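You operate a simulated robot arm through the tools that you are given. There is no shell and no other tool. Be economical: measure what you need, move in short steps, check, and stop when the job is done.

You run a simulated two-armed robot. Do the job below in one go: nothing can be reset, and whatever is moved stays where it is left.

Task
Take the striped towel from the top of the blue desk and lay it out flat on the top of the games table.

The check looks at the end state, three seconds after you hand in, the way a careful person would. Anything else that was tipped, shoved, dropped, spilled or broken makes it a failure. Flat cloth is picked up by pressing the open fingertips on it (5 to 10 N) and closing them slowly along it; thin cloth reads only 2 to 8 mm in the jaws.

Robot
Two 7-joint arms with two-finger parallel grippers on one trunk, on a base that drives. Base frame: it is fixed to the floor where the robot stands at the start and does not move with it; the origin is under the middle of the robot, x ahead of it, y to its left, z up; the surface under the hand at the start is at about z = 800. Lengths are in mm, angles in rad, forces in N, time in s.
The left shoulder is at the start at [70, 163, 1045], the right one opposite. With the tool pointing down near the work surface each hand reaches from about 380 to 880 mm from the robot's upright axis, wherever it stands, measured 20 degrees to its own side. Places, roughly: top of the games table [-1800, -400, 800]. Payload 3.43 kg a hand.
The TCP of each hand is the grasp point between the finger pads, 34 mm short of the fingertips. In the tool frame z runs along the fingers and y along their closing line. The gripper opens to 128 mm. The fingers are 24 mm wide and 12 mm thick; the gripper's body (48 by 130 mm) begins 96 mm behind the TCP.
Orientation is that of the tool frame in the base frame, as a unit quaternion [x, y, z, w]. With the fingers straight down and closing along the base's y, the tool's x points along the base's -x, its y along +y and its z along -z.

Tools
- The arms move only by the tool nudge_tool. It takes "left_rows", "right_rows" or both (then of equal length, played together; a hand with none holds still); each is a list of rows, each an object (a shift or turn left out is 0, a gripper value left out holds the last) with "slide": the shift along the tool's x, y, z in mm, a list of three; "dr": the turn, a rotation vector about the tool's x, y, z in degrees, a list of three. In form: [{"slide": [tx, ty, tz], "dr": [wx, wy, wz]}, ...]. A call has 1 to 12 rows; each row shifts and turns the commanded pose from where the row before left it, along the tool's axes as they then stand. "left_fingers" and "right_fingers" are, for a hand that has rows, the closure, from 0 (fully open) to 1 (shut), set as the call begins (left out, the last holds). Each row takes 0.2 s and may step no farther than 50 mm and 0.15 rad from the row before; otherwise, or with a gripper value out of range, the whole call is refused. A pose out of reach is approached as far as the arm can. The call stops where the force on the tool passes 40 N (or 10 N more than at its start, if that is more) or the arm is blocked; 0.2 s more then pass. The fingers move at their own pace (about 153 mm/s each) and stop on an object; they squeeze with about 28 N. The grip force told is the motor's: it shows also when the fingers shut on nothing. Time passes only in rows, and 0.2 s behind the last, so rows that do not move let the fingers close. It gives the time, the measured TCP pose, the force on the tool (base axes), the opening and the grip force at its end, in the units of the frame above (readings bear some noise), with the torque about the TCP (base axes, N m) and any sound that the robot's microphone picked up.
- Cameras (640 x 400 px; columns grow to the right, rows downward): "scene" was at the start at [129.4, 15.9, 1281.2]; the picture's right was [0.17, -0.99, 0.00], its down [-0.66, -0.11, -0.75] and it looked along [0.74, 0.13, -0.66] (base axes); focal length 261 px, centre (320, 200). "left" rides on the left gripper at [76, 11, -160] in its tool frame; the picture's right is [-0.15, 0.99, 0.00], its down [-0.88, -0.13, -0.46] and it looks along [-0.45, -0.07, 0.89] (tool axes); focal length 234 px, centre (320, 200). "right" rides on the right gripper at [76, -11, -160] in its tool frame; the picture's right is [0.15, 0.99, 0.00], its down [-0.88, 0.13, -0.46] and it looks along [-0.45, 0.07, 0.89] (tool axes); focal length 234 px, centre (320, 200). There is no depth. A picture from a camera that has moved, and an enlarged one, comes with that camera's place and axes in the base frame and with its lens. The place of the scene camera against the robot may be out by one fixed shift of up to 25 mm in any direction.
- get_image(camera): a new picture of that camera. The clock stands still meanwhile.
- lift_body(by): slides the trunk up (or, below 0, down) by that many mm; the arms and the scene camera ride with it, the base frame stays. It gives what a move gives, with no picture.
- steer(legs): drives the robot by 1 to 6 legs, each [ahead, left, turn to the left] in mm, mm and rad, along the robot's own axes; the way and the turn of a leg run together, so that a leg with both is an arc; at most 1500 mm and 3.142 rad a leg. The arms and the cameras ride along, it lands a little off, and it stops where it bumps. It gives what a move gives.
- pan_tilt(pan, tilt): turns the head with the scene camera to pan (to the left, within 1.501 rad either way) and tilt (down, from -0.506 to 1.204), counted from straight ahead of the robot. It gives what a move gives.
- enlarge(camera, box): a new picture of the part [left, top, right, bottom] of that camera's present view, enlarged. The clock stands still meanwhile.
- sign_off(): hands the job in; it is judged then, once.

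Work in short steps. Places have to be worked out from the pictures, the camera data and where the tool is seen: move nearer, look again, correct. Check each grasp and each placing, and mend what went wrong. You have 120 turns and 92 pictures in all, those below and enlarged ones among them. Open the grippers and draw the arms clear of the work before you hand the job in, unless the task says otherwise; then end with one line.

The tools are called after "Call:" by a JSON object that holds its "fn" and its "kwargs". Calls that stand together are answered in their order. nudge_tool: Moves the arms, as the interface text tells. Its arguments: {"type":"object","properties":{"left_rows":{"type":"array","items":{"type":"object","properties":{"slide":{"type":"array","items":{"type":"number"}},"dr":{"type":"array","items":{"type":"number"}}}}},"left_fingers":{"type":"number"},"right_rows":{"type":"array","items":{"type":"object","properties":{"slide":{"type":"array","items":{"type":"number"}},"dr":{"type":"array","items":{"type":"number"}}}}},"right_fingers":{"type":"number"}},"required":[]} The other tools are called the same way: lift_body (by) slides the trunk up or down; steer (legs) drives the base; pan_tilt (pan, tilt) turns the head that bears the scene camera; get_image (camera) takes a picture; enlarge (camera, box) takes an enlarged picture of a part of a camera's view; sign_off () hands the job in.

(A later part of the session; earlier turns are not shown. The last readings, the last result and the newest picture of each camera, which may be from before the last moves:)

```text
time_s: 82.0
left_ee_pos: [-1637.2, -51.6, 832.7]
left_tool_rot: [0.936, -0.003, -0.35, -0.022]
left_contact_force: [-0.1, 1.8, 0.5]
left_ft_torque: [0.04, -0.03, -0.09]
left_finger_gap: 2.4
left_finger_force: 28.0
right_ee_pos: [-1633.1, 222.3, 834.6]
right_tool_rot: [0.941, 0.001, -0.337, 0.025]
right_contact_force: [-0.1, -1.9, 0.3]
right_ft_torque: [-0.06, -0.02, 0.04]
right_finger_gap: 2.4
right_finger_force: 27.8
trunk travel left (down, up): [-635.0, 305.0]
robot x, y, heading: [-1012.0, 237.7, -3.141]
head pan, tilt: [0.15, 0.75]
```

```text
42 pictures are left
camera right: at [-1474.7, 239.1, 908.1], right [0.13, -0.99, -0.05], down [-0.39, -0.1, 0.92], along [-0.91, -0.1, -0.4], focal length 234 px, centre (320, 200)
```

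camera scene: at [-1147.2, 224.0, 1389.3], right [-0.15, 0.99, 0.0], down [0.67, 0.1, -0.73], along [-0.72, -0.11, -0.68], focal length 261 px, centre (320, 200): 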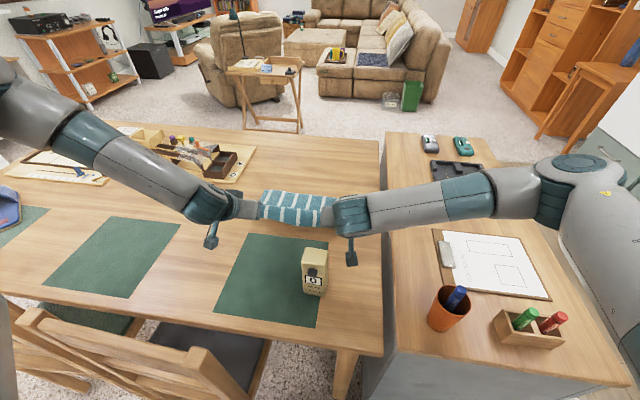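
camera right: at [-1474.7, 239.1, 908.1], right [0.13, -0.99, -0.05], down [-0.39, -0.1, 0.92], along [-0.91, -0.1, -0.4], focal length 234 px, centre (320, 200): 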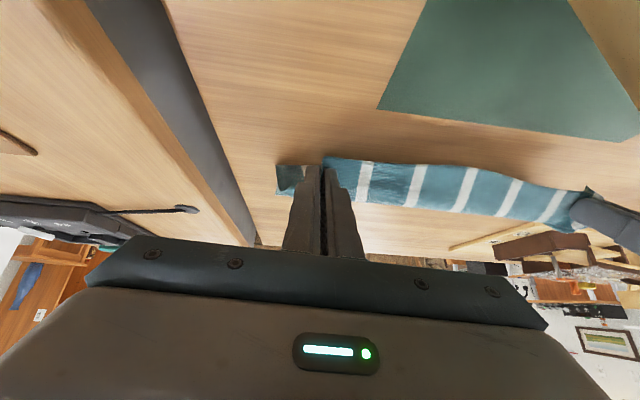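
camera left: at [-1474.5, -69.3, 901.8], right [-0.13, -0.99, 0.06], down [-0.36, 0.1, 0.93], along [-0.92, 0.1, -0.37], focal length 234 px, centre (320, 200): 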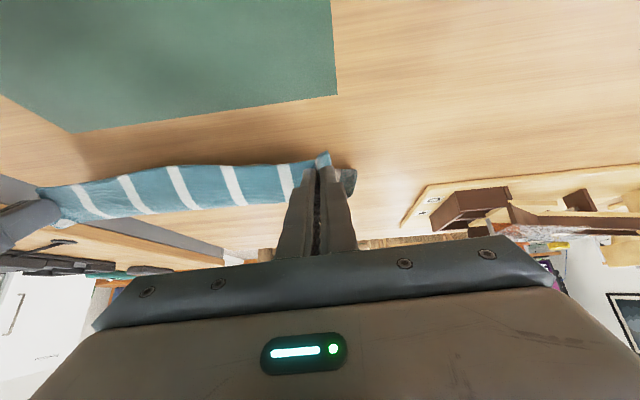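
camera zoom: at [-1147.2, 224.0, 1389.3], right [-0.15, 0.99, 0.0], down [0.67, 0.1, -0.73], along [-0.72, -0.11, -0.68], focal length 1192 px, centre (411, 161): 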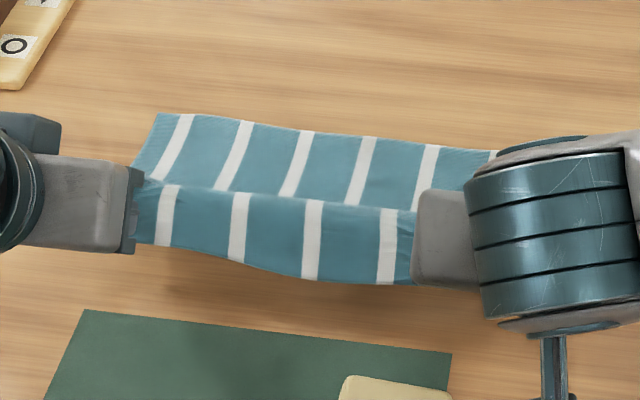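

The towel lies flat behind the hands, with the near flap in front. I return the tools to vertical about the fingertips so the gripped edge comes down flat.

Call:
{"fn": "nudge_tool", "kwargs": {"left_rows": [{"slide": [-4.7, 0, 0.2], "dr": [0, 8, 0]}, {"slide": [-4.7, 0, 0.2], "dr": [0, 8, 0]}, {"slide": [-4.7, 0, 0.2], "dr": [0, 8, 0]}, {"slide": [-4.7, 0, 0.2], "dr": [0, 8, 0]}, {"slide": [-4.7, 0, 0.2], "dr": [0, 8, 0]}, {"slide": [0, 0, 0]}], "right_rows": [{"slide": [-4.7, 0, 0.2], "dr": [0, 8, 0]}, {"slide": [-4.7, 0, 0.2], "dr": [0, 8, 0]}, {"slide": [-4.7, 0, 0.2], "dr": [0, 8, 0]}, {"slide": [-4.7, 0, 0.2], "dr": [0, 8, 0]}, {"slide": [-4.7, 0, 0.2], "dr": [0, 7, 0]}, {"slide": [0, 0, 0]}]}}

Call:
{"fn": "get_image", "kwargs": {"camera": "left"}}

Call:
{"fn": "get_image", "kwargs": {"camera": "scene"}}

```text
time_s: 83.4
left_ee_pos: [-1654.6, -52.7, 844.6]
left_tool_rot: [1.0, -0.011, -0.01, -0.02]
left_contact_force: [0.7, 2.3, -0.6]
left_ft_torque: [0.05, 0.01, 0.04]
left_finger_gap: 2.4
left_finger_force: 28.0
left hand out of reach, approached as far as the arm can: row 5
right_ee_pos: [-1653.5, 221.6, 842.2]
right_tool_rot: [1.0, 0.01, -0.003, 0.024]
right_contact_force: [-0.1, -2.5, 0.7]
right_ft_torque: [-0.13, -0.02, 0.01]
right_finger_gap: 2.3
right_finger_force: 27.8
trunk travel left (down, up): [-635.0, 305.0]
robot x, y, heading: [-1015.6, 235.0, -3.147]
head pan, tilt: [0.15, 0.75]
```

```text
41 pictures are left
camera left: at [-1576.4, -71.7, 1001.1], right [-0.17, -0.98, -0.04], down [-0.87, 0.13, 0.48], along [-0.47, 0.11, -0.88], focal length 234 px, centre (320, 200)
```

left: 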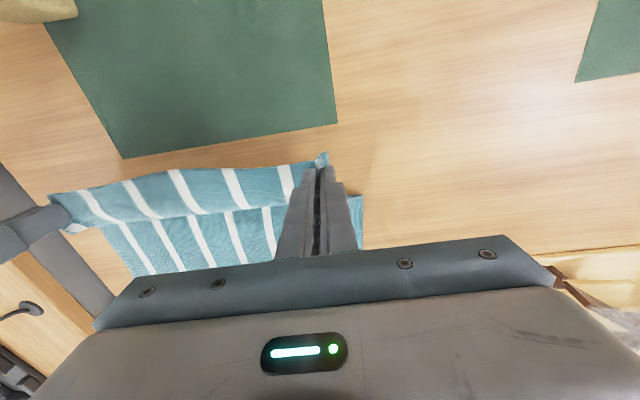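

```text
40 pictures are left
camera scene: at [-1146.3, 224.6, 1389.4], right [-0.15, 0.99, 0.0], down [0.67, 0.1, -0.73], along [-0.72, -0.11, -0.68], focal length 261 px, centre (320, 200)
```

scene: 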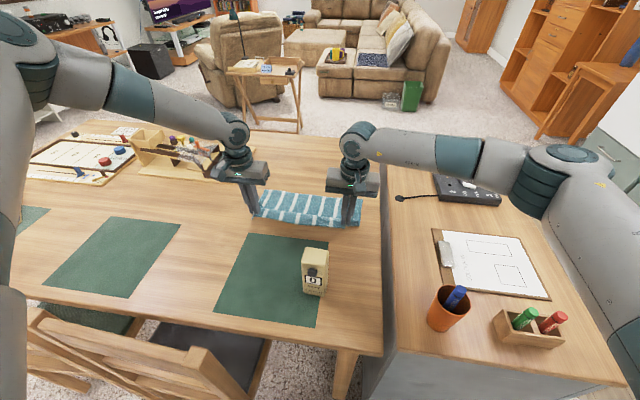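

The near flap is close to the mat edge but clear of it. I lower the tips onto the table.

Call:
{"fn": "nudge_tool", "kwargs": {"left_rows": [{"slide": [0, 0, 4]}, {"slide": [0, 0, 3]}, {"slide": [0, 0, 0]}], "right_rows": [{"slide": [0, 0, 3]}, {"slide": [0, 0, 2]}, {"slide": [0, 0, 0]}]}}

```text
time_s: 84.2
left_ee_pos: [-1654.0, -54.1, 839.4]
left_tool_rot: [1.0, -0.012, -0.011, -0.021]
left_contact_force: [0.1, 5.5, 0.2]
left_ft_torque: [0.19, 0.01, 0.04]
left_finger_gap: 2.5
left_finger_force: 27.9
left hand out of reach, approached as far as the arm can: row 2
right_ee_pos: [-1654.4, 221.6, 838.3]
right_tool_rot: [1.0, 0.009, -0.003, 0.022]
right_contact_force: [0.2, -4.9, 0.2]
right_ft_torque: [-0.19, -0.02, 0.03]
right_finger_gap: 2.2
right_finger_force: 27.6
trunk travel left (down, up): [-635.0, 305.0]
robot x, y, heading: [-1010.7, 235.0, -3.146]
head pan, tilt: [0.15, 0.75]
```

The left arm is at its limit, so I use the trunk for the last few millimetres.

Call:
{"fn": "lift_body", "kwargs": {"by": -3}}

```text
time_s: 84.7
left_ee_pos: [-1652.7, -56.5, 835.8]
left_tool_rot: [1.0, -0.011, -0.011, -0.02]
left_contact_force: [1.4, 5.6, -0.6]
left_ft_torque: [0.19, 0.0, -0.01]
left_finger_gap: 2.5
left_finger_force: 28.2
right_ee_pos: [-1654.5, 220.2, 833.7]
right_tool_rot: [1.0, 0.01, -0.002, 0.023]
right_contact_force: [-0.1, -5.5, -0.8]
right_ft_torque: [-0.19, -0.02, 0.03]
right_finger_gap: 2.4
right_finger_force: 28.0
trunk travel left (down, up): [-632.0, 308.0]
robot x, y, heading: [-1010.8, 235.4, -3.14]
head pan, tilt: [0.15, 0.75]
```

No contact yet, so I lower a further 2 mm.

Call:
{"fn": "lift_body", "kwargs": {"by": -2}}

```text
time_s: 85.2
left_ee_pos: [-1653.3, -54.4, 834.1]
left_tool_rot: [1.0, -0.011, -0.01, -0.02]
left_contact_force: [0.4, 5.8, -0.2]
left_ft_torque: [0.22, -0.03, 0.01]
left_finger_gap: 2.3
left_finger_force: 28.5
right_ee_pos: [-1654.2, 220.5, 832.4]
right_tool_rot: [1.0, 0.009, -0.003, 0.022]
right_contact_force: [-0.4, -5.5, 0.5]
right_ft_torque: [-0.19, 0.03, -0.02]
right_finger_gap: 2.4
right_finger_force: 27.9
trunk travel left (down, up): [-630.0, 310.0]
robot x, y, heading: [-1014.1, 234.6, -3.141]
head pan, tilt: [0.15, 0.75]
```

Still free. The table must be slightly lower than 800, so I go on.

Call:
{"fn": "lift_body", "kwargs": {"by": -3}}

Call:
{"fn": "lift_body", "kwargs": {"by": -2}}

```text
time_s: 85.7
left_ee_pos: [-1653.1, -53.5, 831.2]
left_tool_rot: [1.0, -0.012, -0.01, -0.02]
left_contact_force: [0.1, 4.5, -0.5]
left_ft_torque: [0.19, 0.0, -0.04]
left_finger_gap: 2.6
left_finger_force: 28.3
right_ee_pos: [-1655.1, 220.1, 827.8]
right_tool_rot: [1.0, 0.01, -0.002, 0.023]
right_contact_force: [-0.8, -5.2, 0.2]
right_ft_torque: [-0.18, 0.02, 0.01]
right_finger_gap: 2.4
right_finger_force: 28.6
trunk travel left (down, up): [-627.0, 313.0]
robot x, y, heading: [-1010.3, 234.6, -3.136]
head pan, tilt: [0.15, 0.75]
```

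```text
time_s: 86.2
left_ee_pos: [-1654.2, -54.3, 828.9]
left_tool_rot: [1.0, -0.011, -0.01, -0.02]
left_contact_force: [-0.3, 6.0, -0.1]
left_ft_torque: [0.18, -0.02, 0.0]
left_finger_gap: 2.4
left_finger_force: 28.1
right_ee_pos: [-1653.9, 220.9, 826.2]
right_tool_rot: [1.0, 0.009, -0.003, 0.023]
right_contact_force: [0.3, -5.7, -0.2]
right_ft_torque: [-0.2, -0.01, -0.02]
right_finger_gap: 2.1
right_finger_force: 28.0
trunk travel left (down, up): [-625.0, 315.0]
robot x, y, heading: [-1011.0, 233.5, -3.143]
head pan, tilt: [0.15, 0.75]
```

Still no contact at tip z≈792. I continue in small steps.

Call:
{"fn": "lift_body", "kwargs": {"by": -4}}

Call:
{"fn": "get_image", "kwargs": {"camera": "right"}}

```text
time_s: 86.8
left_ee_pos: [-1653.8, -53.7, 824.3]
left_tool_rot: [1.0, -0.011, -0.01, -0.02]
left_contact_force: [-0.2, 5.2, 0.7]
left_ft_torque: [0.18, -0.02, 0.02]
left_finger_gap: 2.5
left_finger_force: 28.6
right_ee_pos: [-1655.0, 220.9, 822.4]
right_tool_rot: [1.0, 0.009, -0.002, 0.023]
right_contact_force: [0.4, -6.1, 0.6]
right_ft_torque: [-0.16, -0.03, -0.01]
right_finger_gap: 2.5
right_finger_force: 27.4
trunk travel left (down, up): [-621.0, 319.0]
robot x, y, heading: [-1009.1, 231.2, -3.14]
head pan, tilt: [0.15, 0.75]
```

```text
39 pictures are left
camera right: at [-1579.1, 241.0, 980.8], right [0.17, -0.99, 0.04], down [-0.88, -0.13, 0.47], along [-0.45, -0.12, -0.88], focal length 234 px, centre (320, 200)
```

right: 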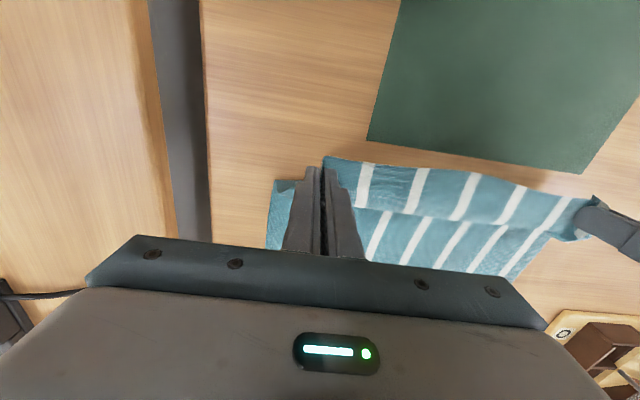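

Still above the surface. I keep lowering while watching the force.

Call:
{"fn": "lift_body", "kwargs": {"by": -5}}

Call:
{"fn": "lift_body", "kwargs": {"by": -4}}

```text
time_s: 87.3
left_ee_pos: [-1653.4, -53.5, 819.6]
left_tool_rot: [1.0, -0.011, -0.01, -0.02]
left_contact_force: [-0.4, 6.1, 0.7]
left_ft_torque: [0.18, 0.01, 0.04]
left_finger_gap: 2.4
left_finger_force: 28.1
right_ee_pos: [-1653.7, 221.4, 816.9]
right_tool_rot: [1.0, 0.009, -0.003, 0.023]
right_contact_force: [-0.3, -5.7, 0.5]
right_ft_torque: [-0.2, 0.01, 0.0]
right_finger_gap: 2.1
right_finger_force: 28.4
trunk travel left (down, up): [-616.0, 324.0]
robot x, y, heading: [-1013.7, 237.3, -3.141]
head pan, tilt: [0.15, 0.75]
```

```text
time_s: 87.8
left_ee_pos: [-1653.2, -54.9, 816.2]
left_tool_rot: [1.0, -0.012, -0.011, -0.02]
left_contact_force: [0.3, 5.9, 0.3]
left_ft_torque: [0.2, -0.01, 0.02]
left_finger_gap: 2.6
left_finger_force: 28.4
right_ee_pos: [-1653.3, 220.6, 814.3]
right_tool_rot: [1.0, 0.01, -0.002, 0.023]
right_contact_force: [0.3, -5.7, 0.9]
right_ft_torque: [-0.17, 0.02, -0.02]
right_finger_gap: 2.3
right_finger_force: 27.9
trunk travel left (down, up): [-612.0, 328.0]
robot x, y, heading: [-1012.5, 234.2, -3.144]
head pan, tilt: [0.15, 0.75]
```

Triangulating a mat corner puts the table at z≈776, so contact is about 4 mm away.

Call:
{"fn": "lift_body", "kwargs": {"by": -3}}

Call:
{"fn": "get_image", "kwargs": {"camera": "left"}}

```text
time_s: 88.4
left_ee_pos: [-1654.2, -54.7, 812.5]
left_tool_rot: [1.0, -0.011, -0.011, -0.02]
left_contact_force: [-1.2, 5.8, -0.4]
left_ft_torque: [0.16, 0.01, 0.03]
left_finger_gap: 2.6
left_finger_force: 27.5
right_ee_pos: [-1655.0, 221.1, 811.6]
right_tool_rot: [1.0, 0.01, -0.002, 0.023]
right_contact_force: [0.6, -5.0, 0.1]
right_ft_torque: [-0.2, 0.01, 0.01]
right_finger_gap: 2.5
right_finger_force: 28.0
trunk travel left (down, up): [-609.0, 331.0]
robot x, y, heading: [-1009.7, 233.0, -3.14]
head pan, tilt: [0.15, 0.75]
```

```text
38 pictures are left
camera left: at [-1574.1, -73.6, 970.0], right [-0.17, -0.98, -0.04], down [-0.87, 0.13, 0.48], along [-0.47, 0.11, -0.88], focal length 234 px, centre (320, 200)
```

left: 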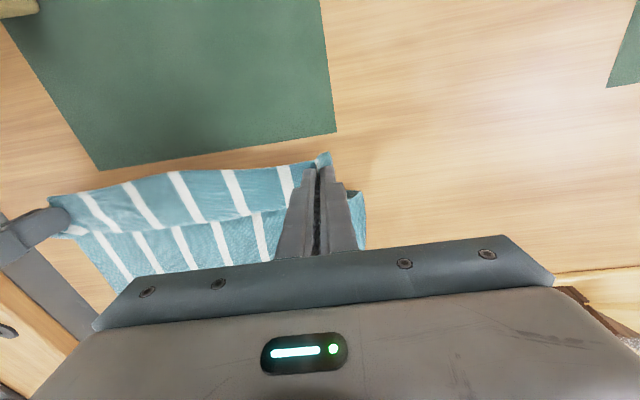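

The near flap is about 9 mm short of the mat. I lower a bit more to reach contact.

Call:
{"fn": "lift_body", "kwargs": {"by": -2}}

Call:
{"fn": "lift_body", "kwargs": {"by": -2}}

```text
time_s: 88.9
left_ee_pos: [-1653.2, -54.1, 811.1]
left_tool_rot: [1.0, -0.011, -0.01, -0.021]
left_contact_force: [0.1, 4.5, -0.6]
left_ft_torque: [0.17, 0.0, 0.02]
left_finger_gap: 2.5
left_finger_force: 28.0
right_ee_pos: [-1653.0, 220.7, 808.4]
right_tool_rot: [1.0, 0.01, -0.003, 0.023]
right_contact_force: [0.0, -4.9, 0.8]
right_ft_torque: [-0.19, 0.0, -0.04]
right_finger_gap: 2.7
right_finger_force: 28.1
trunk travel left (down, up): [-607.0, 333.0]
robot x, y, heading: [-1006.5, 235.7, -3.146]
head pan, tilt: [0.15, 0.75]
```

```text
time_s: 89.4
left_ee_pos: [-1652.7, -54.1, 808.8]
left_tool_rot: [1.0, -0.011, -0.01, -0.02]
left_contact_force: [0.0, 5.3, 0.9]
left_ft_torque: [0.22, -0.01, 0.02]
left_finger_gap: 2.4
left_finger_force: 28.0
right_ee_pos: [-1654.8, 220.3, 806.2]
right_tool_rot: [1.0, 0.009, -0.002, 0.023]
right_contact_force: [0.2, -5.5, -0.3]
right_ft_torque: [-0.16, -0.01, -0.01]
right_finger_gap: 2.5
right_finger_force: 28.0
trunk travel left (down, up): [-605.0, 335.0]
robot x, y, heading: [-1008.6, 233.6, -3.14]
head pan, tilt: [0.15, 0.75]
```

Still free at tip z≈772. I continue.

Call:
{"fn": "lift_body", "kwargs": {"by": -3}}

Call:
{"fn": "lift_body", "kwargs": {"by": -3}}

Call:
{"fn": "lift_body", "kwargs": {"by": -3}}

```text
time_s: 89.9
left_ee_pos: [-1654.0, -54.4, 807.0]
left_tool_rot: [1.0, -0.011, -0.01, -0.02]
left_contact_force: [0.6, 5.7, -0.4]
left_ft_torque: [0.18, 0.03, 0.0]
left_finger_gap: 2.4
left_finger_force: 28.1
right_ee_pos: [-1653.6, 221.3, 803.4]
right_tool_rot: [1.0, 0.01, -0.002, 0.023]
right_contact_force: [0.4, -6.6, 0.2]
right_ft_torque: [-0.18, 0.0, 0.0]
right_finger_gap: 2.4
right_finger_force: 28.0
trunk travel left (down, up): [-602.0, 338.0]
robot x, y, heading: [-1011.9, 237.4, -3.139]
head pan, tilt: [0.15, 0.75]
```

```text
time_s: 90.5
left_ee_pos: [-1653.2, -53.5, 802.7]
left_tool_rot: [1.0, -0.011, -0.009, -0.021]
left_contact_force: [-0.1, 4.7, -0.6]
left_ft_torque: [0.2, -0.04, -0.01]
left_finger_gap: 2.3
left_finger_force: 28.4
right_ee_pos: [-1654.3, 220.9, 800.9]
right_tool_rot: [1.0, 0.01, -0.003, 0.023]
right_contact_force: [0.2, -5.9, -0.4]
right_ft_torque: [-0.19, -0.01, 0.03]
right_finger_gap: 2.3
right_finger_force: 27.3
trunk travel left (down, up): [-599.0, 341.0]
robot x, y, heading: [-1015.8, 234.6, -3.146]
head pan, tilt: [0.15, 0.75]
```

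```text
time_s: 91.0
left_ee_pos: [-1653.4, -53.9, 799.4]
left_tool_rot: [1.0, -0.012, -0.01, -0.02]
left_contact_force: [0.6, 5.1, -0.6]
left_ft_torque: [0.22, 0.01, 0.03]
left_finger_gap: 2.5
left_finger_force: 28.0
right_ee_pos: [-1654.5, 220.7, 798.3]
right_tool_rot: [1.0, 0.01, -0.001, 0.023]
right_contact_force: [-0.1, -5.2, -0.6]
right_ft_torque: [-0.18, 0.0, 0.0]
right_finger_gap: 2.5
right_finger_force: 28.4
trunk travel left (down, up): [-596.0, 344.0]
robot x, y, heading: [-1008.1, 236.2, -3.14]
head pan, tilt: [0.15, 0.75]
```

No contact at 764, so I re-measure the table height from a fresh picture.

Call:
{"fn": "get_image", "kwargs": {"camera": "left"}}

Call:
{"fn": "enlarge", "kwargs": {"camera": "scene", "box": [220, 150, 390, 256]}}

```text
37 pictures are left
camera left: at [-1574.1, -73.6, 957.0], right [-0.17, -0.98, -0.04], down [-0.87, 0.13, 0.48], along [-0.47, 0.11, -0.88], focal length 234 px, centre (320, 200)
```

left: 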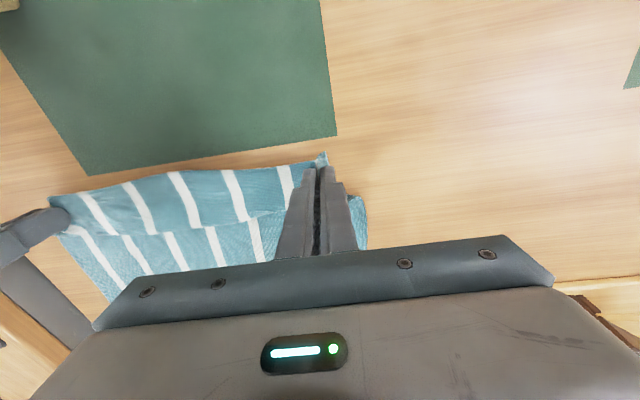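

```text
3.76 times, centred on (305, 203) of scene
camera zoom: at [-1147.3, 224.2, 1350.2], right [-0.15, 0.99, 0.0], down [0.67, 0.1, -0.73], along [-0.72, -0.11, -0.68], focal length 982 px, centre (376, 189)
```

zoom: 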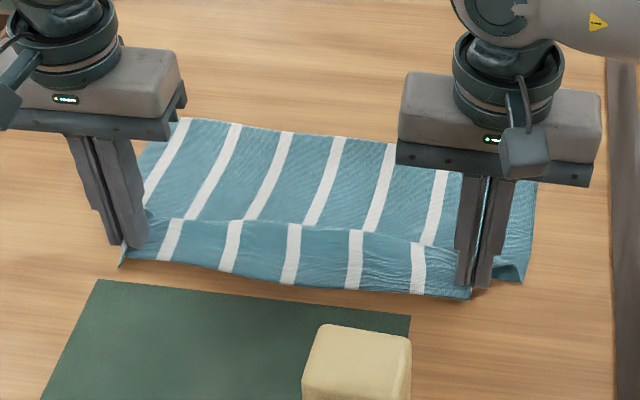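

The new estimate is a tabletop near z≈752, and the zoom shows a small gap under the flap. I lower 6 mm, then go in finer steps.

Call:
{"fn": "lift_body", "kwargs": {"by": -6}}

Call:
{"fn": "lift_body", "kwargs": {"by": -2}}

Call:
{"fn": "lift_body", "kwargs": {"by": -2}}

```text
time_s: 91.5
left_ee_pos: [-1653.0, -53.8, 793.6]
left_tool_rot: [1.0, -0.012, -0.011, -0.02]
left_contact_force: [0.2, 5.3, 0.4]
left_ft_torque: [0.15, 0.02, -0.01]
left_finger_gap: 2.4
left_finger_force: 27.5
right_ee_pos: [-1653.9, 220.6, 792.0]
right_tool_rot: [1.0, 0.009, -0.003, 0.023]
right_contact_force: [-0.3, -5.4, 0.6]
right_ft_torque: [-0.19, 0.01, -0.02]
right_finger_gap: 2.4
right_finger_force: 27.7
trunk travel left (down, up): [-590.0, 350.0]
robot x, y, heading: [-1011.6, 234.5, -3.138]
head pan, tilt: [0.15, 0.75]
```

```text
time_s: 92.0
left_ee_pos: [-1654.3, -54.2, 792.5]
left_tool_rot: [1.0, -0.011, -0.01, -0.02]
left_contact_force: [-0.4, 6.0, 0.1]
left_ft_torque: [0.19, 0.01, 0.0]
left_finger_gap: 2.5
left_finger_force: 28.1
right_ee_pos: [-1653.2, 220.8, 790.6]
right_tool_rot: [1.0, 0.01, -0.002, 0.022]
right_contact_force: [0.8, -6.3, -0.1]
right_ft_torque: [-0.2, 0.01, 0.02]
right_finger_gap: 2.1
right_finger_force: 28.0
trunk travel left (down, up): [-588.0, 352.0]
robot x, y, heading: [-1009.9, 235.1, -3.143]
head pan, tilt: [0.15, 0.75]
```

```text
time_s: 92.6
left_ee_pos: [-1652.9, -55.0, 789.6]
left_tool_rot: [1.0, -0.012, -0.01, -0.02]
left_contact_force: [0.8, 4.9, -0.3]
left_ft_torque: [0.21, 0.06, 0.02]
left_finger_gap: 2.6
left_finger_force: 27.8
right_ee_pos: [-1654.0, 221.6, 788.1]
right_tool_rot: [1.0, 0.01, -0.003, 0.023]
right_contact_force: [-0.1, -4.9, 0.8]
right_ft_torque: [-0.2, 0.01, -0.03]
right_finger_gap: 2.5
right_finger_force: 28.0
trunk travel left (down, up): [-586.0, 354.0]
robot x, y, heading: [-1006.9, 239.0, -3.145]
head pan, tilt: [0.15, 0.75]
```

Tip z is about 754. I continue with 2 mm steps.

Call:
{"fn": "lift_body", "kwargs": {"by": -2}}

Call:
{"fn": "lift_body", "kwargs": {"by": -2}}

Call:
{"fn": "lift_body", "kwargs": {"by": -2}}

```text
time_s: 93.1
left_ee_pos: [-1652.7, -55.1, 788.0]
left_tool_rot: [1.0, -0.011, -0.011, -0.021]
left_contact_force: [-0.3, 5.5, 0.1]
left_ft_torque: [0.19, 0.01, 0.03]
left_finger_gap: 2.7
left_finger_force: 28.2
right_ee_pos: [-1654.0, 221.3, 786.5]
right_tool_rot: [1.0, 0.01, -0.003, 0.023]
right_contact_force: [0.5, -4.7, 9.7]
right_ft_torque: [-0.18, -0.02, 0.0]
right_finger_gap: 2.4
right_finger_force: 28.0
trunk travel left (down, up): [-584.0, 356.0]
robot x, y, heading: [-1014.9, 236.9, -3.142]
head pan, tilt: [0.15, 0.75]
```

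```text
time_s: 93.6
left_ee_pos: [-1651.7, -55.1, 788.1]
left_tool_rot: [1.0, -0.011, -0.011, -0.019]
left_contact_force: [0.5, 5.8, -0.1]
left_ft_torque: [0.19, 0.01, -0.01]
left_finger_gap: 2.6
left_finger_force: 27.8
right_ee_pos: [-1654.7, 221.0, 786.3]
right_tool_rot: [1.0, 0.011, -0.005, 0.024]
right_contact_force: [-1.4, -3.8, 19.4]
right_ft_torque: [-0.17, 0.1, 0.02]
right_finger_gap: 2.7
right_finger_force: 28.3
trunk travel left (down, up): [-582.0, 358.0]
robot x, y, heading: [-1009.2, 233.6, -3.14]
head pan, tilt: [0.15, 0.75]
```

```text
time_s: 94.1
left_ee_pos: [-1651.4, -53.5, 785.9]
left_tool_rot: [1.0, -0.013, -0.012, -0.02]
left_contact_force: [-1.0, 4.7, 3.9]
left_ft_torque: [0.13, 0.06, 0.01]
left_finger_gap: 2.6
left_finger_force: 27.9
right_ee_pos: [-1652.9, 221.1, 786.7]
right_tool_rot: [1.0, 0.009, -0.005, 0.024]
right_contact_force: [-5.1, -4.4, 33.8]
right_ft_torque: [-0.12, 0.32, 0.02]
right_finger_gap: 2.3
right_finger_force: 28.3
trunk travel left (down, up): [-580.0, 360.0]
robot x, y, heading: [-1012.8, 234.9, -3.142]
head pan, tilt: [0.15, 0.75]
```

The table is at z≈752 and both hands touch it. I back the right hand off, then begin opening slowly to spread the pleats.

Call:
{"fn": "nudge_tool", "kwargs": {"left_rows": [{"slide": [0, 0, 0]}, {"slide": [0, 0, 0]}], "right_rows": [{"slide": [0, 0, -2]}, {"slide": [0, 0, -1]}]}}

Call:
{"fn": "nudge_tool", "kwargs": {"left_rows": [{"slide": [0, 0, 0]}, {"slide": [0, 0, 0]}], "right_rows": [{"slide": [0, 0, 0]}, {"slide": [0, 0, 0]}], "left_fingers": 0.93, "right_fingers": 0.93}}

Call:
{"fn": "nudge_tool", "kwargs": {"left_rows": [{"slide": [0, 0, 0]}, {"slide": [0, 0, 0]}], "right_rows": [{"slide": [0, 0, 0]}, {"slide": [0, 0, 0]}], "left_fingers": 0.82, "right_fingers": 0.82}}

Call:
{"fn": "enlarge", "kwargs": {"camera": "scene", "box": [220, 130, 390, 236]}}

```text
time_s: 94.7
left_ee_pos: [-1651.7, -53.9, 786.6]
left_tool_rot: [1.0, -0.01, -0.012, -0.02]
left_contact_force: [-0.3, 5.3, 12.4]
left_ft_torque: [0.18, -0.08, 0.01]
left_finger_gap: 2.5
left_finger_force: 27.8
right_ee_pos: [-1652.6, 220.3, 785.3]
right_tool_rot: [1.0, 0.01, -0.004, 0.022]
right_contact_force: [-5.1, -5.6, 21.0]
right_ft_torque: [-0.2, 0.3, 0.03]
right_finger_gap: 2.6
right_finger_force: 27.7
trunk travel left (down, up): [-580.0, 360.0]
robot x, y, heading: [-1011.5, 234.3, -3.147]
head pan, tilt: [0.15, 0.75]
```

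```text
time_s: 95.3
left_ee_pos: [-1652.2, -53.7, 786.4]
left_tool_rot: [1.0, -0.011, -0.012, -0.02]
left_contact_force: [-0.1, 1.8, 12.9]
left_ft_torque: [-0.08, -0.07, -0.03]
left_finger_gap: 7.8
left_finger_force: 0.2
right_ee_pos: [-1652.0, 220.6, 786.3]
right_tool_rot: [1.0, 0.01, -0.003, 0.023]
right_contact_force: [-0.7, -4.2, 16.7]
right_ft_torque: [-0.04, 0.16, 0.04]
right_finger_gap: 6.3
right_finger_force: 0.0
trunk travel left (down, up): [-580.0, 360.0]
robot x, y, heading: [-1010.7, 235.5, -3.143]
head pan, tilt: [0.15, 0.75]
```

```text
time_s: 95.9
left_ee_pos: [-1650.4, -53.8, 786.6]
left_tool_rot: [1.0, -0.011, -0.012, -0.019]
left_contact_force: [-1.2, 2.8, 15.2]
left_ft_torque: [-0.23, -0.08, 0.0]
left_finger_gap: 21.1
left_finger_force: 0.0
right_ee_pos: [-1652.8, 221.6, 786.5]
right_tool_rot: [1.0, 0.01, -0.005, 0.023]
right_contact_force: [0.6, -3.2, 13.8]
right_ft_torque: [0.05, 0.11, 0.02]
right_finger_gap: 20.4
right_finger_force: 0.1
trunk travel left (down, up): [-580.0, 360.0]
robot x, y, heading: [-1011.9, 239.0, -3.147]
head pan, tilt: [0.15, 0.75]
```

```text
3.76 times, centred on (305, 183) of scene
camera zoom: at [-1143.9, 224.9, 1334.7], right [-0.15, 0.99, 0.0], down [0.67, 0.1, -0.73], along [-0.72, -0.11, -0.68], focal length 982 px, centre (376, 264)
```

zoom: 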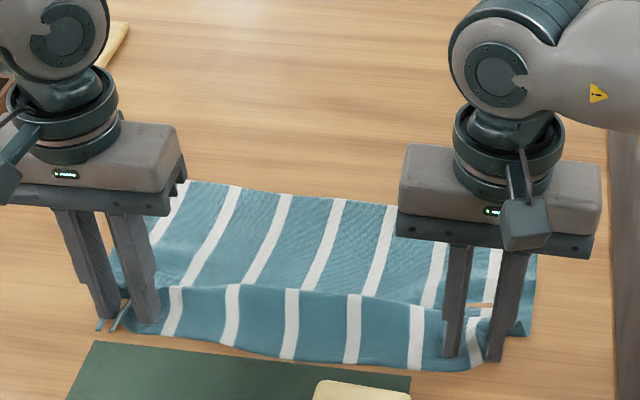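

The pleats are opening, so I spread the fingers farther in steps.

Call:
{"fn": "nudge_tool", "kwargs": {"left_rows": [{"slide": [0, 0, -0.5]}, {"slide": [0, 0, 0]}], "right_rows": [{"slide": [0, 0, -0.5]}, {"slide": [0, 0, 0]}], "left_fingers": 0.72, "right_fingers": 0.72}}

Call:
{"fn": "nudge_tool", "kwargs": {"left_rows": [{"slide": [0, 0, 0]}, {"slide": [0, 0, 0]}], "right_rows": [{"slide": [0, 0, 0]}, {"slide": [0, 0, 0]}], "left_fingers": 0.62, "right_fingers": 0.62}}

Call:
{"fn": "enlarge", "kwargs": {"camera": "scene", "box": [220, 130, 390, 236]}}

Call:
{"fn": "get_image", "kwargs": {"camera": "right"}}

Call:
{"fn": "get_image", "kwargs": {"camera": "left"}}

```text
time_s: 96.5
left_ee_pos: [-1649.8, -52.5, 785.9]
left_tool_rot: [1.0, -0.011, -0.011, -0.021]
left_contact_force: [1.4, 3.8, 15.6]
left_ft_torque: [-0.28, -0.16, 0.04]
left_finger_gap: 33.5
left_finger_force: 0.1
right_ee_pos: [-1652.2, 221.9, 786.8]
right_tool_rot: [1.0, 0.009, -0.004, 0.024]
right_contact_force: [0.7, -3.0, 13.3]
right_ft_torque: [0.17, 0.17, 0.06]
right_finger_gap: 33.4
right_finger_force: 0.0
trunk travel left (down, up): [-580.0, 360.0]
robot x, y, heading: [-1013.6, 235.2, -3.142]
head pan, tilt: [0.15, 0.75]
```

```text
time_s: 97.1
left_ee_pos: [-1652.2, -53.6, 787.0]
left_tool_rot: [1.0, -0.011, -0.012, -0.02]
left_contact_force: [-0.9, 4.6, 16.2]
left_ft_torque: [-0.38, -0.08, 0.01]
left_finger_gap: 45.8
left_finger_force: 0.1
right_ee_pos: [-1652.5, 220.4, 786.5]
right_tool_rot: [1.0, 0.01, -0.004, 0.023]
right_contact_force: [0.0, -3.5, 14.8]
right_ft_torque: [0.29, 0.17, 0.01]
right_finger_gap: 46.2
right_finger_force: 0.1
trunk travel left (down, up): [-580.0, 360.0]
robot x, y, heading: [-1011.0, 235.7, -3.14]
head pan, tilt: [0.15, 0.75]
```

```text
3.76 times, centred on (305, 183) of scene
camera zoom: at [-1143.9, 225.1, 1334.7], right [-0.15, 0.99, 0.0], down [0.67, 0.1, -0.73], along [-0.72, -0.11, -0.68], focal length 982 px, centre (376, 264)
```

zoom: 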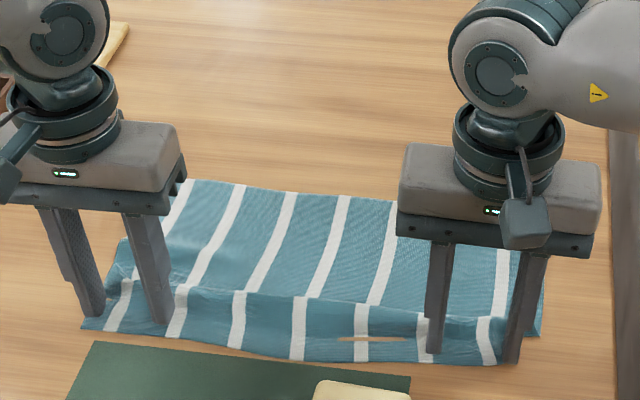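

```text
33 pictures are left
camera right: at [-1576.8, 241.4, 944.8], right [0.17, -0.99, 0.04], down [-0.87, -0.13, 0.47], along [-0.46, -0.12, -0.88], focal length 234 px, centre (320, 200)
```

right: 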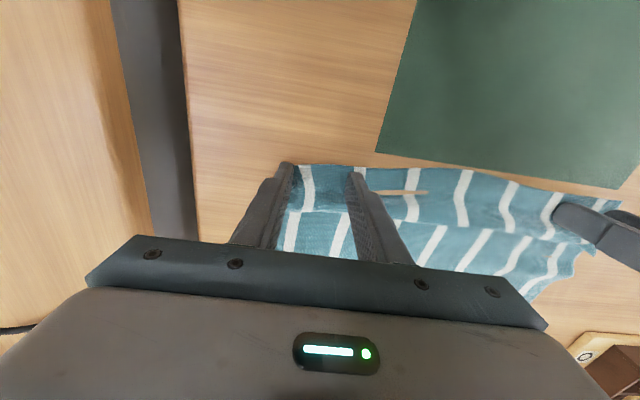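

```text
32 pictures are left
camera left: at [-1572.2, -73.1, 943.6], right [-0.17, -0.98, -0.04], down [-0.87, 0.13, 0.48], along [-0.47, 0.11, -0.88], focal length 234 px, centre (320, 200)
```

left: 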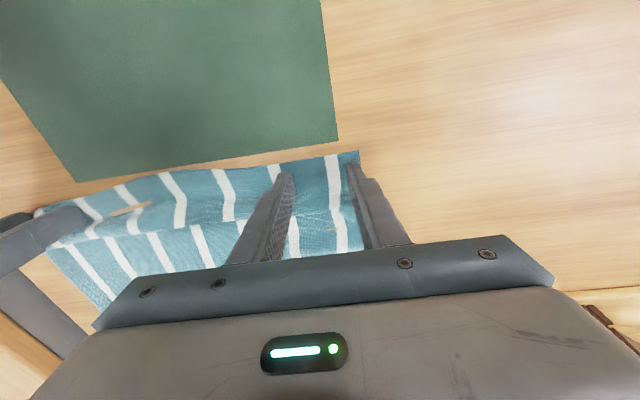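

The pleats are mostly spread, with a shallow ridge left along the middle. I lift both hands straight up and inspect.

Call:
{"fn": "nudge_tool", "kwargs": {"left_rows": [{"slide": [0, 0, -10]}, {"slide": [0, 0, -25]}, {"slide": [0, 0, -40]}, {"slide": [20, 20, -40]}, {"slide": [30, 30, -30]}, {"slide": [30, 30, -30]}], "right_rows": [{"slide": [0, 0, -10]}, {"slide": [0, 0, -25]}, {"slide": [0, 0, -40]}, {"slide": [20, -20, -40]}, {"slide": [30, -30, -30]}, {"slide": [30, -30, -30]}]}}

Call:
{"fn": "enlarge", "kwargs": {"camera": "scene", "box": [200, 110, 400, 235]}}

Call:
{"fn": "get_image", "kwargs": {"camera": "left"}}

Call:
{"fn": "get_image", "kwargs": {"camera": "right"}}

```text
refused: row 5 steps farther than a row can; nothing moved
```

```text
3.20 times, centred on (300, 172) of scene
camera zoom: at [-1143.9, 225.1, 1334.7], right [-0.15, 0.99, 0.0], down [0.67, 0.1, -0.73], along [-0.72, -0.11, -0.68], focal length 834 px, centre (384, 288)
```

zoom: 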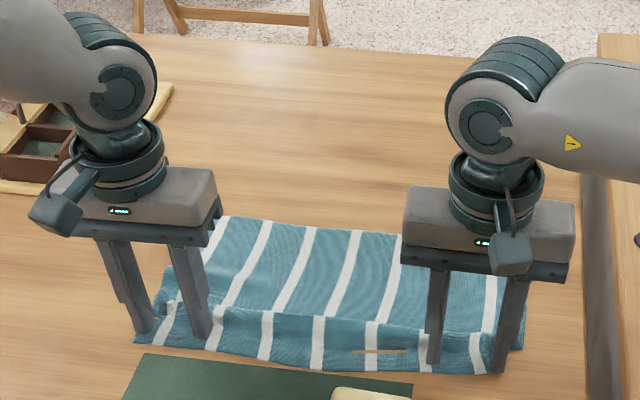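

```text
30 pictures are left
camera left: at [-1572.2, -73.1, 943.6], right [-0.17, -0.98, -0.04], down [-0.87, 0.13, 0.48], along [-0.47, 0.11, -0.88], focal length 234 px, centre (320, 200)
```

left: 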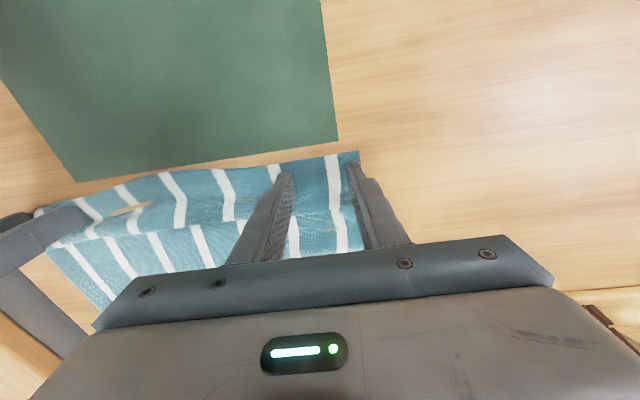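

```text
29 pictures are left
camera right: at [-1576.8, 241.4, 944.8], right [0.17, -0.99, 0.04], down [-0.87, -0.13, 0.47], along [-0.46, -0.12, -0.88], focal length 234 px, centre (320, 200)
```

right: 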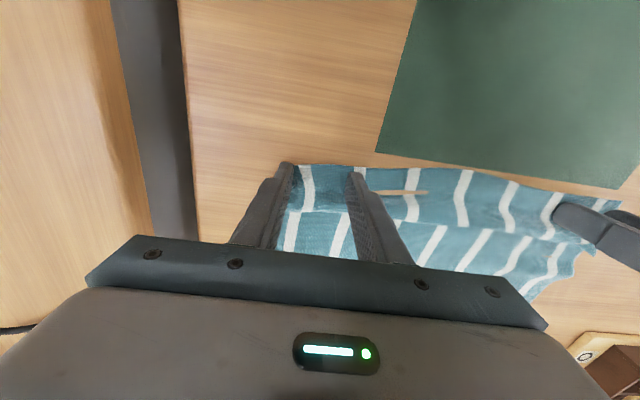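

That call was refused for its step size. I raise the hands again with shorter steps.

Call:
{"fn": "nudge_tool", "kwargs": {"left_rows": [{"slide": [0, 0, -8]}, {"slide": [0, 0, -20]}, {"slide": [0, 0, -35]}, {"slide": [0, 0, -40]}, {"slide": [25, 20, -30]}, {"slide": [25, 20, -30]}, {"slide": [25, 20, -30]}], "right_rows": [{"slide": [0, 0, -8]}, {"slide": [0, 0, -20]}, {"slide": [0, 0, -35]}, {"slide": [0, 0, -40]}, {"slide": [25, -20, -30]}, {"slide": [25, -20, -30]}, {"slide": [25, -20, -30]}]}}

Call:
{"fn": "enlarge", "kwargs": {"camera": "scene", "box": [200, 110, 400, 235]}}

```text
time_s: 98.7
left_ee_pos: [-1573.4, -124.9, 977.1]
left_tool_rot: [1.0, -0.011, -0.012, -0.02]
left_contact_force: [0.8, 0.7, 0.8]
left_ft_torque: [-0.02, 0.02, -0.05]
left_finger_gap: 48.6
left_finger_force: 0.1
right_ee_pos: [-1577.3, 293.9, 975.1]
right_tool_rot: [1.0, 0.01, -0.005, 0.023]
right_contact_force: [-0.2, 0.1, 0.3]
right_ft_torque: [0.03, 0.05, 0.03]
right_finger_gap: 48.6
right_finger_force: 0.0
trunk travel left (down, up): [-580.0, 360.0]
robot x, y, heading: [-1013.6, 235.1, 3.144]
head pan, tilt: [0.15, 0.75]
```

```text
3.20 times, centred on (300, 172) of scene
camera zoom: at [-1144.3, 224.5, 1334.5], right [-0.15, 0.99, 0.0], down [0.67, 0.1, -0.73], along [-0.72, -0.11, -0.68], focal length 834 px, centre (384, 288)
```

zoom: 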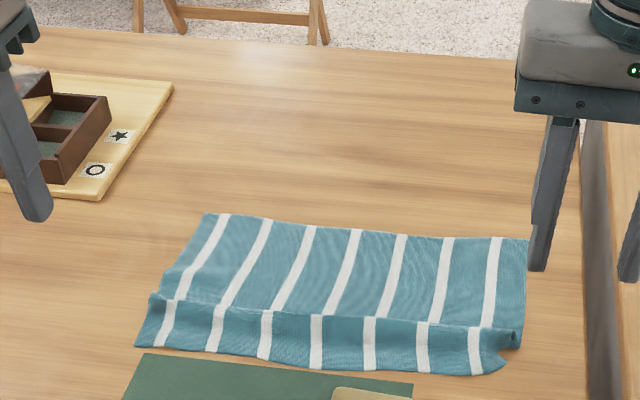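

The towel is spread: x ≈ -1836..-1630, y ≈ -90..275. A slack ridge about 55 mm from the near edge remains, so I will press the near edge with both hands and pull it gently toward the robot to take it out.

Call:
{"fn": "nudge_tool", "kwargs": {"left_rows": [{"slide": [-25, -22, 20]}, {"slide": [-25, -22, 25]}, {"slide": [-24, -22, 30]}, {"slide": [0, 0, 40]}, {"slide": [0, 0, 35]}, {"slide": [0, 0, 25]}, {"slide": [0, 0, 8]}, {"slide": [0, 0, 0]}], "right_rows": [{"slide": [-24, 22, 20]}, {"slide": [-24, 22, 25]}, {"slide": [-22, 20, 30]}, {"slide": [0, 0, 40]}, {"slide": [0, 0, 35]}, {"slide": [0, 0, 25]}, {"slide": [0, 0, 6]}, {"slide": [0, 0, 0]}]}}

Call:
{"fn": "enlarge", "kwargs": {"camera": "scene", "box": [200, 110, 400, 235]}}

```text
time_s: 100.5
left_ee_pos: [-1651.8, -49.1, 793.6]
left_tool_rot: [1.0, -0.011, -0.01, -0.02]
left_contact_force: [0.7, 0.0, 0.5]
left_ft_torque: [-0.02, -0.01, -0.01]
left_finger_gap: 48.7
left_finger_force: 0.1
right_ee_pos: [-1649.6, 217.2, 797.5]
right_tool_rot: [1.0, 0.01, -0.002, 0.022]
right_contact_force: [-0.4, -0.4, 0.4]
right_ft_torque: [0.01, 0.0, 0.0]
right_finger_gap: 48.4
right_finger_force: 0.0
trunk travel left (down, up): [-580.0, 360.0]
robot x, y, heading: [-1010.3, 236.0, -3.142]
head pan, tilt: [0.15, 0.75]
```

```text
3.20 times, centred on (300, 172) of scene
camera zoom: at [-1147.5, 224.2, 1334.2], right [-0.15, 0.99, 0.0], down [0.67, 0.1, -0.73], along [-0.72, -0.11, -0.68], focal length 834 px, centre (384, 288)
```

zoom: 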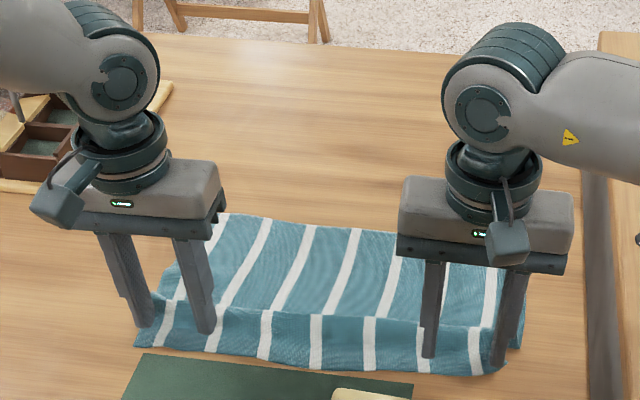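

The fingers are over the near flap. I lower to light contact.

Call:
{"fn": "nudge_tool", "kwargs": {"left_rows": [{"slide": [0, 0, 4]}, {"slide": [0, 0, 2]}, {"slide": [0, 0, 0]}], "right_rows": [{"slide": [0, 0, 6]}, {"slide": [0, 0, 4]}, {"slide": [0, 0, 0]}]}}

```text
time_s: 101.3
left_ee_pos: [-1652.5, -49.5, 787.6]
left_tool_rot: [1.0, -0.011, -0.01, -0.019]
left_contact_force: [0.1, -0.6, 0.4]
left_ft_torque: [0.0, 0.06, 0.03]
left_finger_gap: 48.9
left_finger_force: 0.0
right_ee_pos: [-1650.5, 217.0, 788.6]
right_tool_rot: [1.0, 0.01, -0.002, 0.022]
right_contact_force: [0.0, -0.3, 1.0]
right_ft_torque: [0.0, 0.03, -0.01]
right_finger_gap: 48.9
right_finger_force: 0.2
trunk travel left (down, up): [-580.0, 360.0]
robot x, y, heading: [-1012.9, 236.6, -3.143]
head pan, tilt: [0.15, 0.75]
```

A little lower.

Call:
{"fn": "nudge_tool", "kwargs": {"left_rows": [{"slide": [0, 0, 1]}, {"slide": [0, 0, 1]}, {"slide": [0, 0, 0]}], "right_rows": [{"slide": [0, 0, 1]}, {"slide": [0, 0, 1.5]}, {"slide": [0, 0, 0]}]}}

```text
time_s: 102.1
left_ee_pos: [-1651.5, -48.5, 787.0]
left_tool_rot: [1.0, -0.011, -0.011, -0.02]
left_contact_force: [0.5, -0.6, -0.3]
left_ft_torque: [0.03, 0.0, 0.02]
left_finger_gap: 48.5
left_finger_force: 0.0
right_ee_pos: [-1648.9, 216.8, 786.5]
right_tool_rot: [1.0, 0.01, -0.004, 0.023]
right_contact_force: [-3.3, 1.8, 14.1]
right_ft_torque: [0.5, 0.21, 0.07]
right_finger_gap: 49.2
right_finger_force: 0.3
trunk travel left (down, up): [-580.0, 360.0]
robot x, y, heading: [-1007.2, 235.5, -3.142]
head pan, tilt: [0.15, 0.75]
```

The right hand is at 14 N and the left is not yet touching, so I adjust both.

Call:
{"fn": "nudge_tool", "kwargs": {"left_rows": [{"slide": [0, 0, 1]}, {"slide": [0, 0, 0.7]}, {"slide": [0, 0, 0]}], "right_rows": [{"slide": [0, 0, -0.5]}, {"slide": [0, 0, 0]}, {"slide": [0, 0, 0]}]}}

```text
time_s: 102.9
left_ee_pos: [-1651.3, -49.2, 787.4]
left_tool_rot: [1.0, -0.012, -0.012, -0.021]
left_contact_force: [-0.6, 0.8, 5.6]
left_ft_torque: [-0.11, -0.04, -0.01]
left_finger_gap: 48.3
left_finger_force: 0.0
right_ee_pos: [-1647.6, 218.2, 786.3]
right_tool_rot: [1.0, 0.01, -0.004, 0.024]
right_contact_force: [-4.4, 0.7, 16.8]
right_ft_torque: [0.47, 0.33, 0.11]
right_finger_gap: 48.7
right_finger_force: 0.0
trunk travel left (down, up): [-580.0, 360.0]
robot x, y, heading: [-1014.2, 235.4, -3.144]
head pan, tilt: [0.15, 0.75]
```

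Both are pressing. I pull slowly 20 mm toward the robot with a slight outward spread, then look.

Call:
{"fn": "nudge_tool", "kwargs": {"left_rows": [{"slide": [3, 0.5, 0.3]}, {"slide": [3, 0.5, 0]}, {"slide": [3, 0.5, 0]}, {"slide": [3, 0.5, 0]}, {"slide": [4, 0, 0]}, {"slide": [4, 0, 0]}, {"slide": [0, 0, 0]}], "right_rows": [{"slide": [3, -0.5, -0.3]}, {"slide": [3, -0.5, 0]}, {"slide": [3, -0.5, 0]}, {"slide": [3, -0.5, 0]}, {"slide": [4, 0, 0]}, {"slide": [4, 0, 0]}, {"slide": [0, 0, 0]}]}}

Call:
{"fn": "enlarge", "kwargs": {"camera": "scene", "box": [200, 110, 400, 235]}}

```text
time_s: 104.5
left_ee_pos: [-1631.1, -49.4, 788.2]
left_tool_rot: [1.0, -0.012, -0.012, -0.02]
left_contact_force: [-6.6, -1.0, 26.3]
left_ft_torque: [-0.89, 0.04, -0.23]
left_finger_gap: 48.2
left_finger_force: 0.1
right_ee_pos: [-1629.7, 220.3, 786.5]
right_tool_rot: [1.0, 0.009, -0.004, 0.024]
right_contact_force: [-1.9, 0.3, 11.0]
right_ft_torque: [0.3, 0.17, 0.07]
right_finger_gap: 48.3
right_finger_force: 0.1
trunk travel left (down, up): [-580.0, 360.0]
robot x, y, heading: [-1012.2, 236.1, -3.143]
head pan, tilt: [0.15, 0.75]
```

```text
3.20 times, centred on (300, 172) of scene
camera zoom: at [-1144.4, 225.5, 1334.7], right [-0.15, 0.99, 0.0], down [0.67, 0.1, -0.73], along [-0.72, -0.11, -0.68], focal length 834 px, centre (384, 288)
```

zoom: 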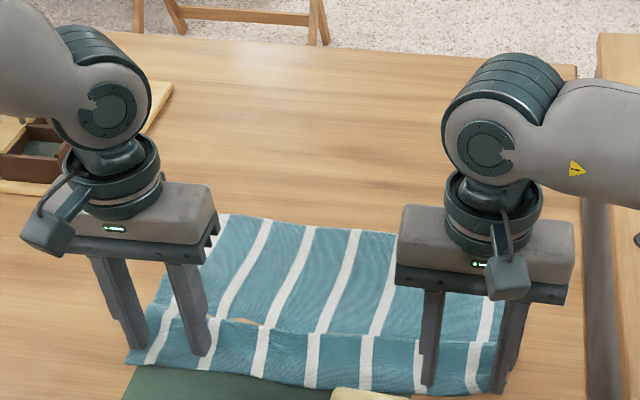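

The ridge is much lower. I ease the left pressure, pull 8 mm more, and lift off to check.

Call:
{"fn": "nudge_tool", "kwargs": {"left_rows": [{"slide": [2, 0, -1]}, {"slide": [3, 0, -0.3]}, {"slide": [3, 0, 0]}, {"slide": [0, 0, 0]}, {"slide": [0, 0, -8]}, {"slide": [0, 0, -20]}, {"slide": [0, 0, -35]}, {"slide": [0, 0, -40]}, {"slide": [25, 20, -30]}, {"slide": [25, 20, -30]}, {"slide": [25, 20, -30]}], "right_rows": [{"slide": [2, 0, 0]}, {"slide": [3, 0, 0]}, {"slide": [3, 0, 0]}, {"slide": [0, 0, 0]}, {"slide": [0, 0, -8]}, {"slide": [0, 0, -20]}, {"slide": [0, 0, -35]}, {"slide": [0, 0, -40]}, {"slide": [25, -20, -30]}, {"slide": [25, -20, -30]}, {"slide": [25, -20, -30]}]}}

Call:
{"fn": "enlarge", "kwargs": {"camera": "scene", "box": [200, 110, 400, 235]}}

Call:
{"fn": "get_image", "kwargs": {"camera": "scene"}}

```text
time_s: 106.9
left_ee_pos: [-1543.0, -119.3, 975.7]
left_tool_rot: [1.0, -0.012, -0.012, -0.021]
left_contact_force: [-0.1, -0.5, 0.8]
left_ft_torque: [0.0, 0.08, 0.01]
left_finger_gap: 48.3
left_finger_force: 0.1
right_ee_pos: [-1542.1, 290.6, 977.8]
right_tool_rot: [1.0, 0.01, -0.004, 0.023]
right_contact_force: [0.2, -0.2, 0.5]
right_ft_torque: [-0.01, 0.07, 0.02]
right_finger_gap: 48.7
right_finger_force: 0.1
trunk travel left (down, up): [-580.0, 360.0]
robot x, y, heading: [-1008.0, 234.4, 3.139]
head pan, tilt: [0.15, 0.75]
```

```text
3.20 times, centred on (300, 172) of scene
camera zoom: at [-1144.4, 224.5, 1334.5], right [-0.15, 0.99, 0.0], down [0.67, 0.1, -0.73], along [-0.72, -0.11, -0.68], focal length 834 px, centre (384, 288)
```

zoom: 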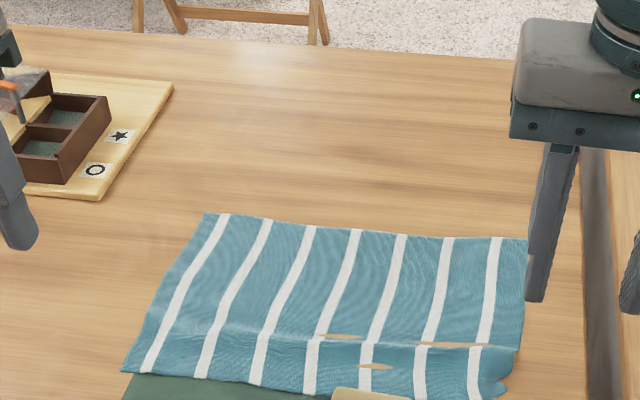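

```text
24 pictures are left
camera scene: at [-1144.4, 224.5, 1334.5], right [-0.15, 0.99, 0.0], down [0.67, 0.1, -0.73], along [-0.72, -0.11, -0.68], focal length 261 px, centre (320, 200)
```

scene: 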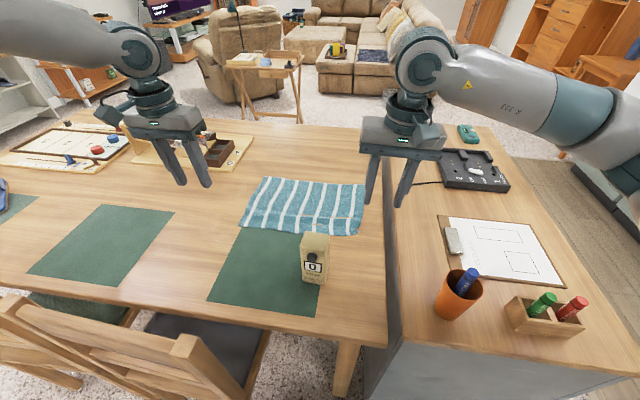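

The towel is now nearly flat. The near-right corner may have a small curl, so I look closer with the right wrist camera.

Call:
{"fn": "get_image", "kwargs": {"camera": "right"}}

Call:
{"fn": "enlarge", "kwargs": {"camera": "scene", "box": [290, 190, 390, 252]}}

```text
23 pictures are left
camera right: at [-1466.1, 311.0, 1136.9], right [0.17, -0.99, 0.04], down [-0.87, -0.13, 0.47], along [-0.46, -0.12, -0.88], focal length 234 px, centre (320, 200)
```

right: 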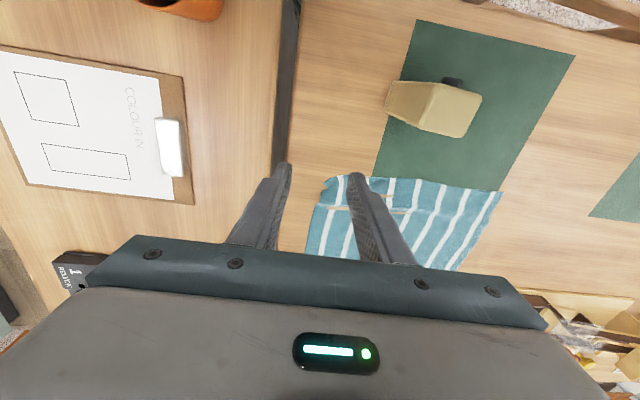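

```text
6.40 times, centred on (340, 221) of scene
camera zoom: at [-1144.4, 224.5, 1334.5], right [-0.15, 0.99, 0.0], down [0.67, 0.1, -0.73], along [-0.72, -0.11, -0.68], focal length 1669 px, centre (192, 66)
```

zoom: 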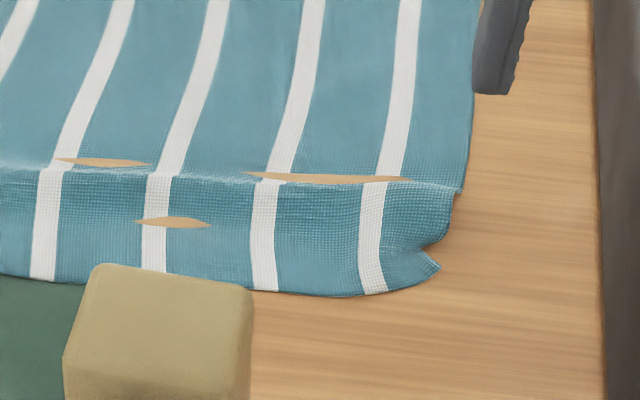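

The near-right corner has a small leftover pleat. I close the right fingers, press on that corner at about (-1640, 243), and draw it outward.

Call:
{"fn": "nudge_tool", "kwargs": {"right_rows": [{"slide": [-30, 16, 10]}, {"slide": [-34, 16, 20]}, {"slide": [-34, 16, 25]}, {"slide": [0, 0, 40]}, {"slide": [0, 0, 40]}, {"slide": [0, 0, 30]}, {"slide": [0, 0, 15]}, {"slide": [0, 0, 5]}, {"slide": [0, 0, 0]}], "right_fingers": 1.0}}

Call:
{"fn": "enlarge", "kwargs": {"camera": "scene", "box": [290, 190, 390, 252]}}

```text
time_s: 108.9
left_ee_pos: [-1545.8, -120.2, 975.8]
left_tool_rot: [1.0, -0.012, -0.01, -0.02]
left_contact_force: [-0.3, 0.5, -0.2]
left_ft_torque: [0.01, -0.03, 0.01]
left_finger_gap: 48.8
left_finger_force: 0.1
right_ee_pos: [-1645.4, 231.5, 794.5]
right_tool_rot: [1.0, 0.01, -0.003, 0.023]
right_contact_force: [-0.2, 0.1, 1.1]
right_ft_torque: [0.0, 0.02, 0.02]
right_finger_gap: 0.0
right_finger_force: 28.2
trunk travel left (down, up): [-580.0, 360.0]
robot x, y, heading: [-1012.4, 231.8, -3.141]
head pan, tilt: [0.15, 0.75]
```

```text
6.40 times, centred on (340, 221) of scene
camera zoom: at [-1147.2, 224.2, 1334.2], right [-0.15, 0.99, 0.0], down [0.67, 0.1, -0.73], along [-0.72, -0.11, -0.68], focal length 1669 px, centre (192, 66)
```

zoom: 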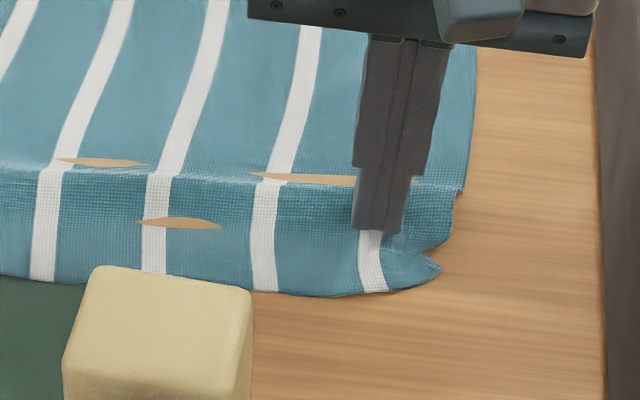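

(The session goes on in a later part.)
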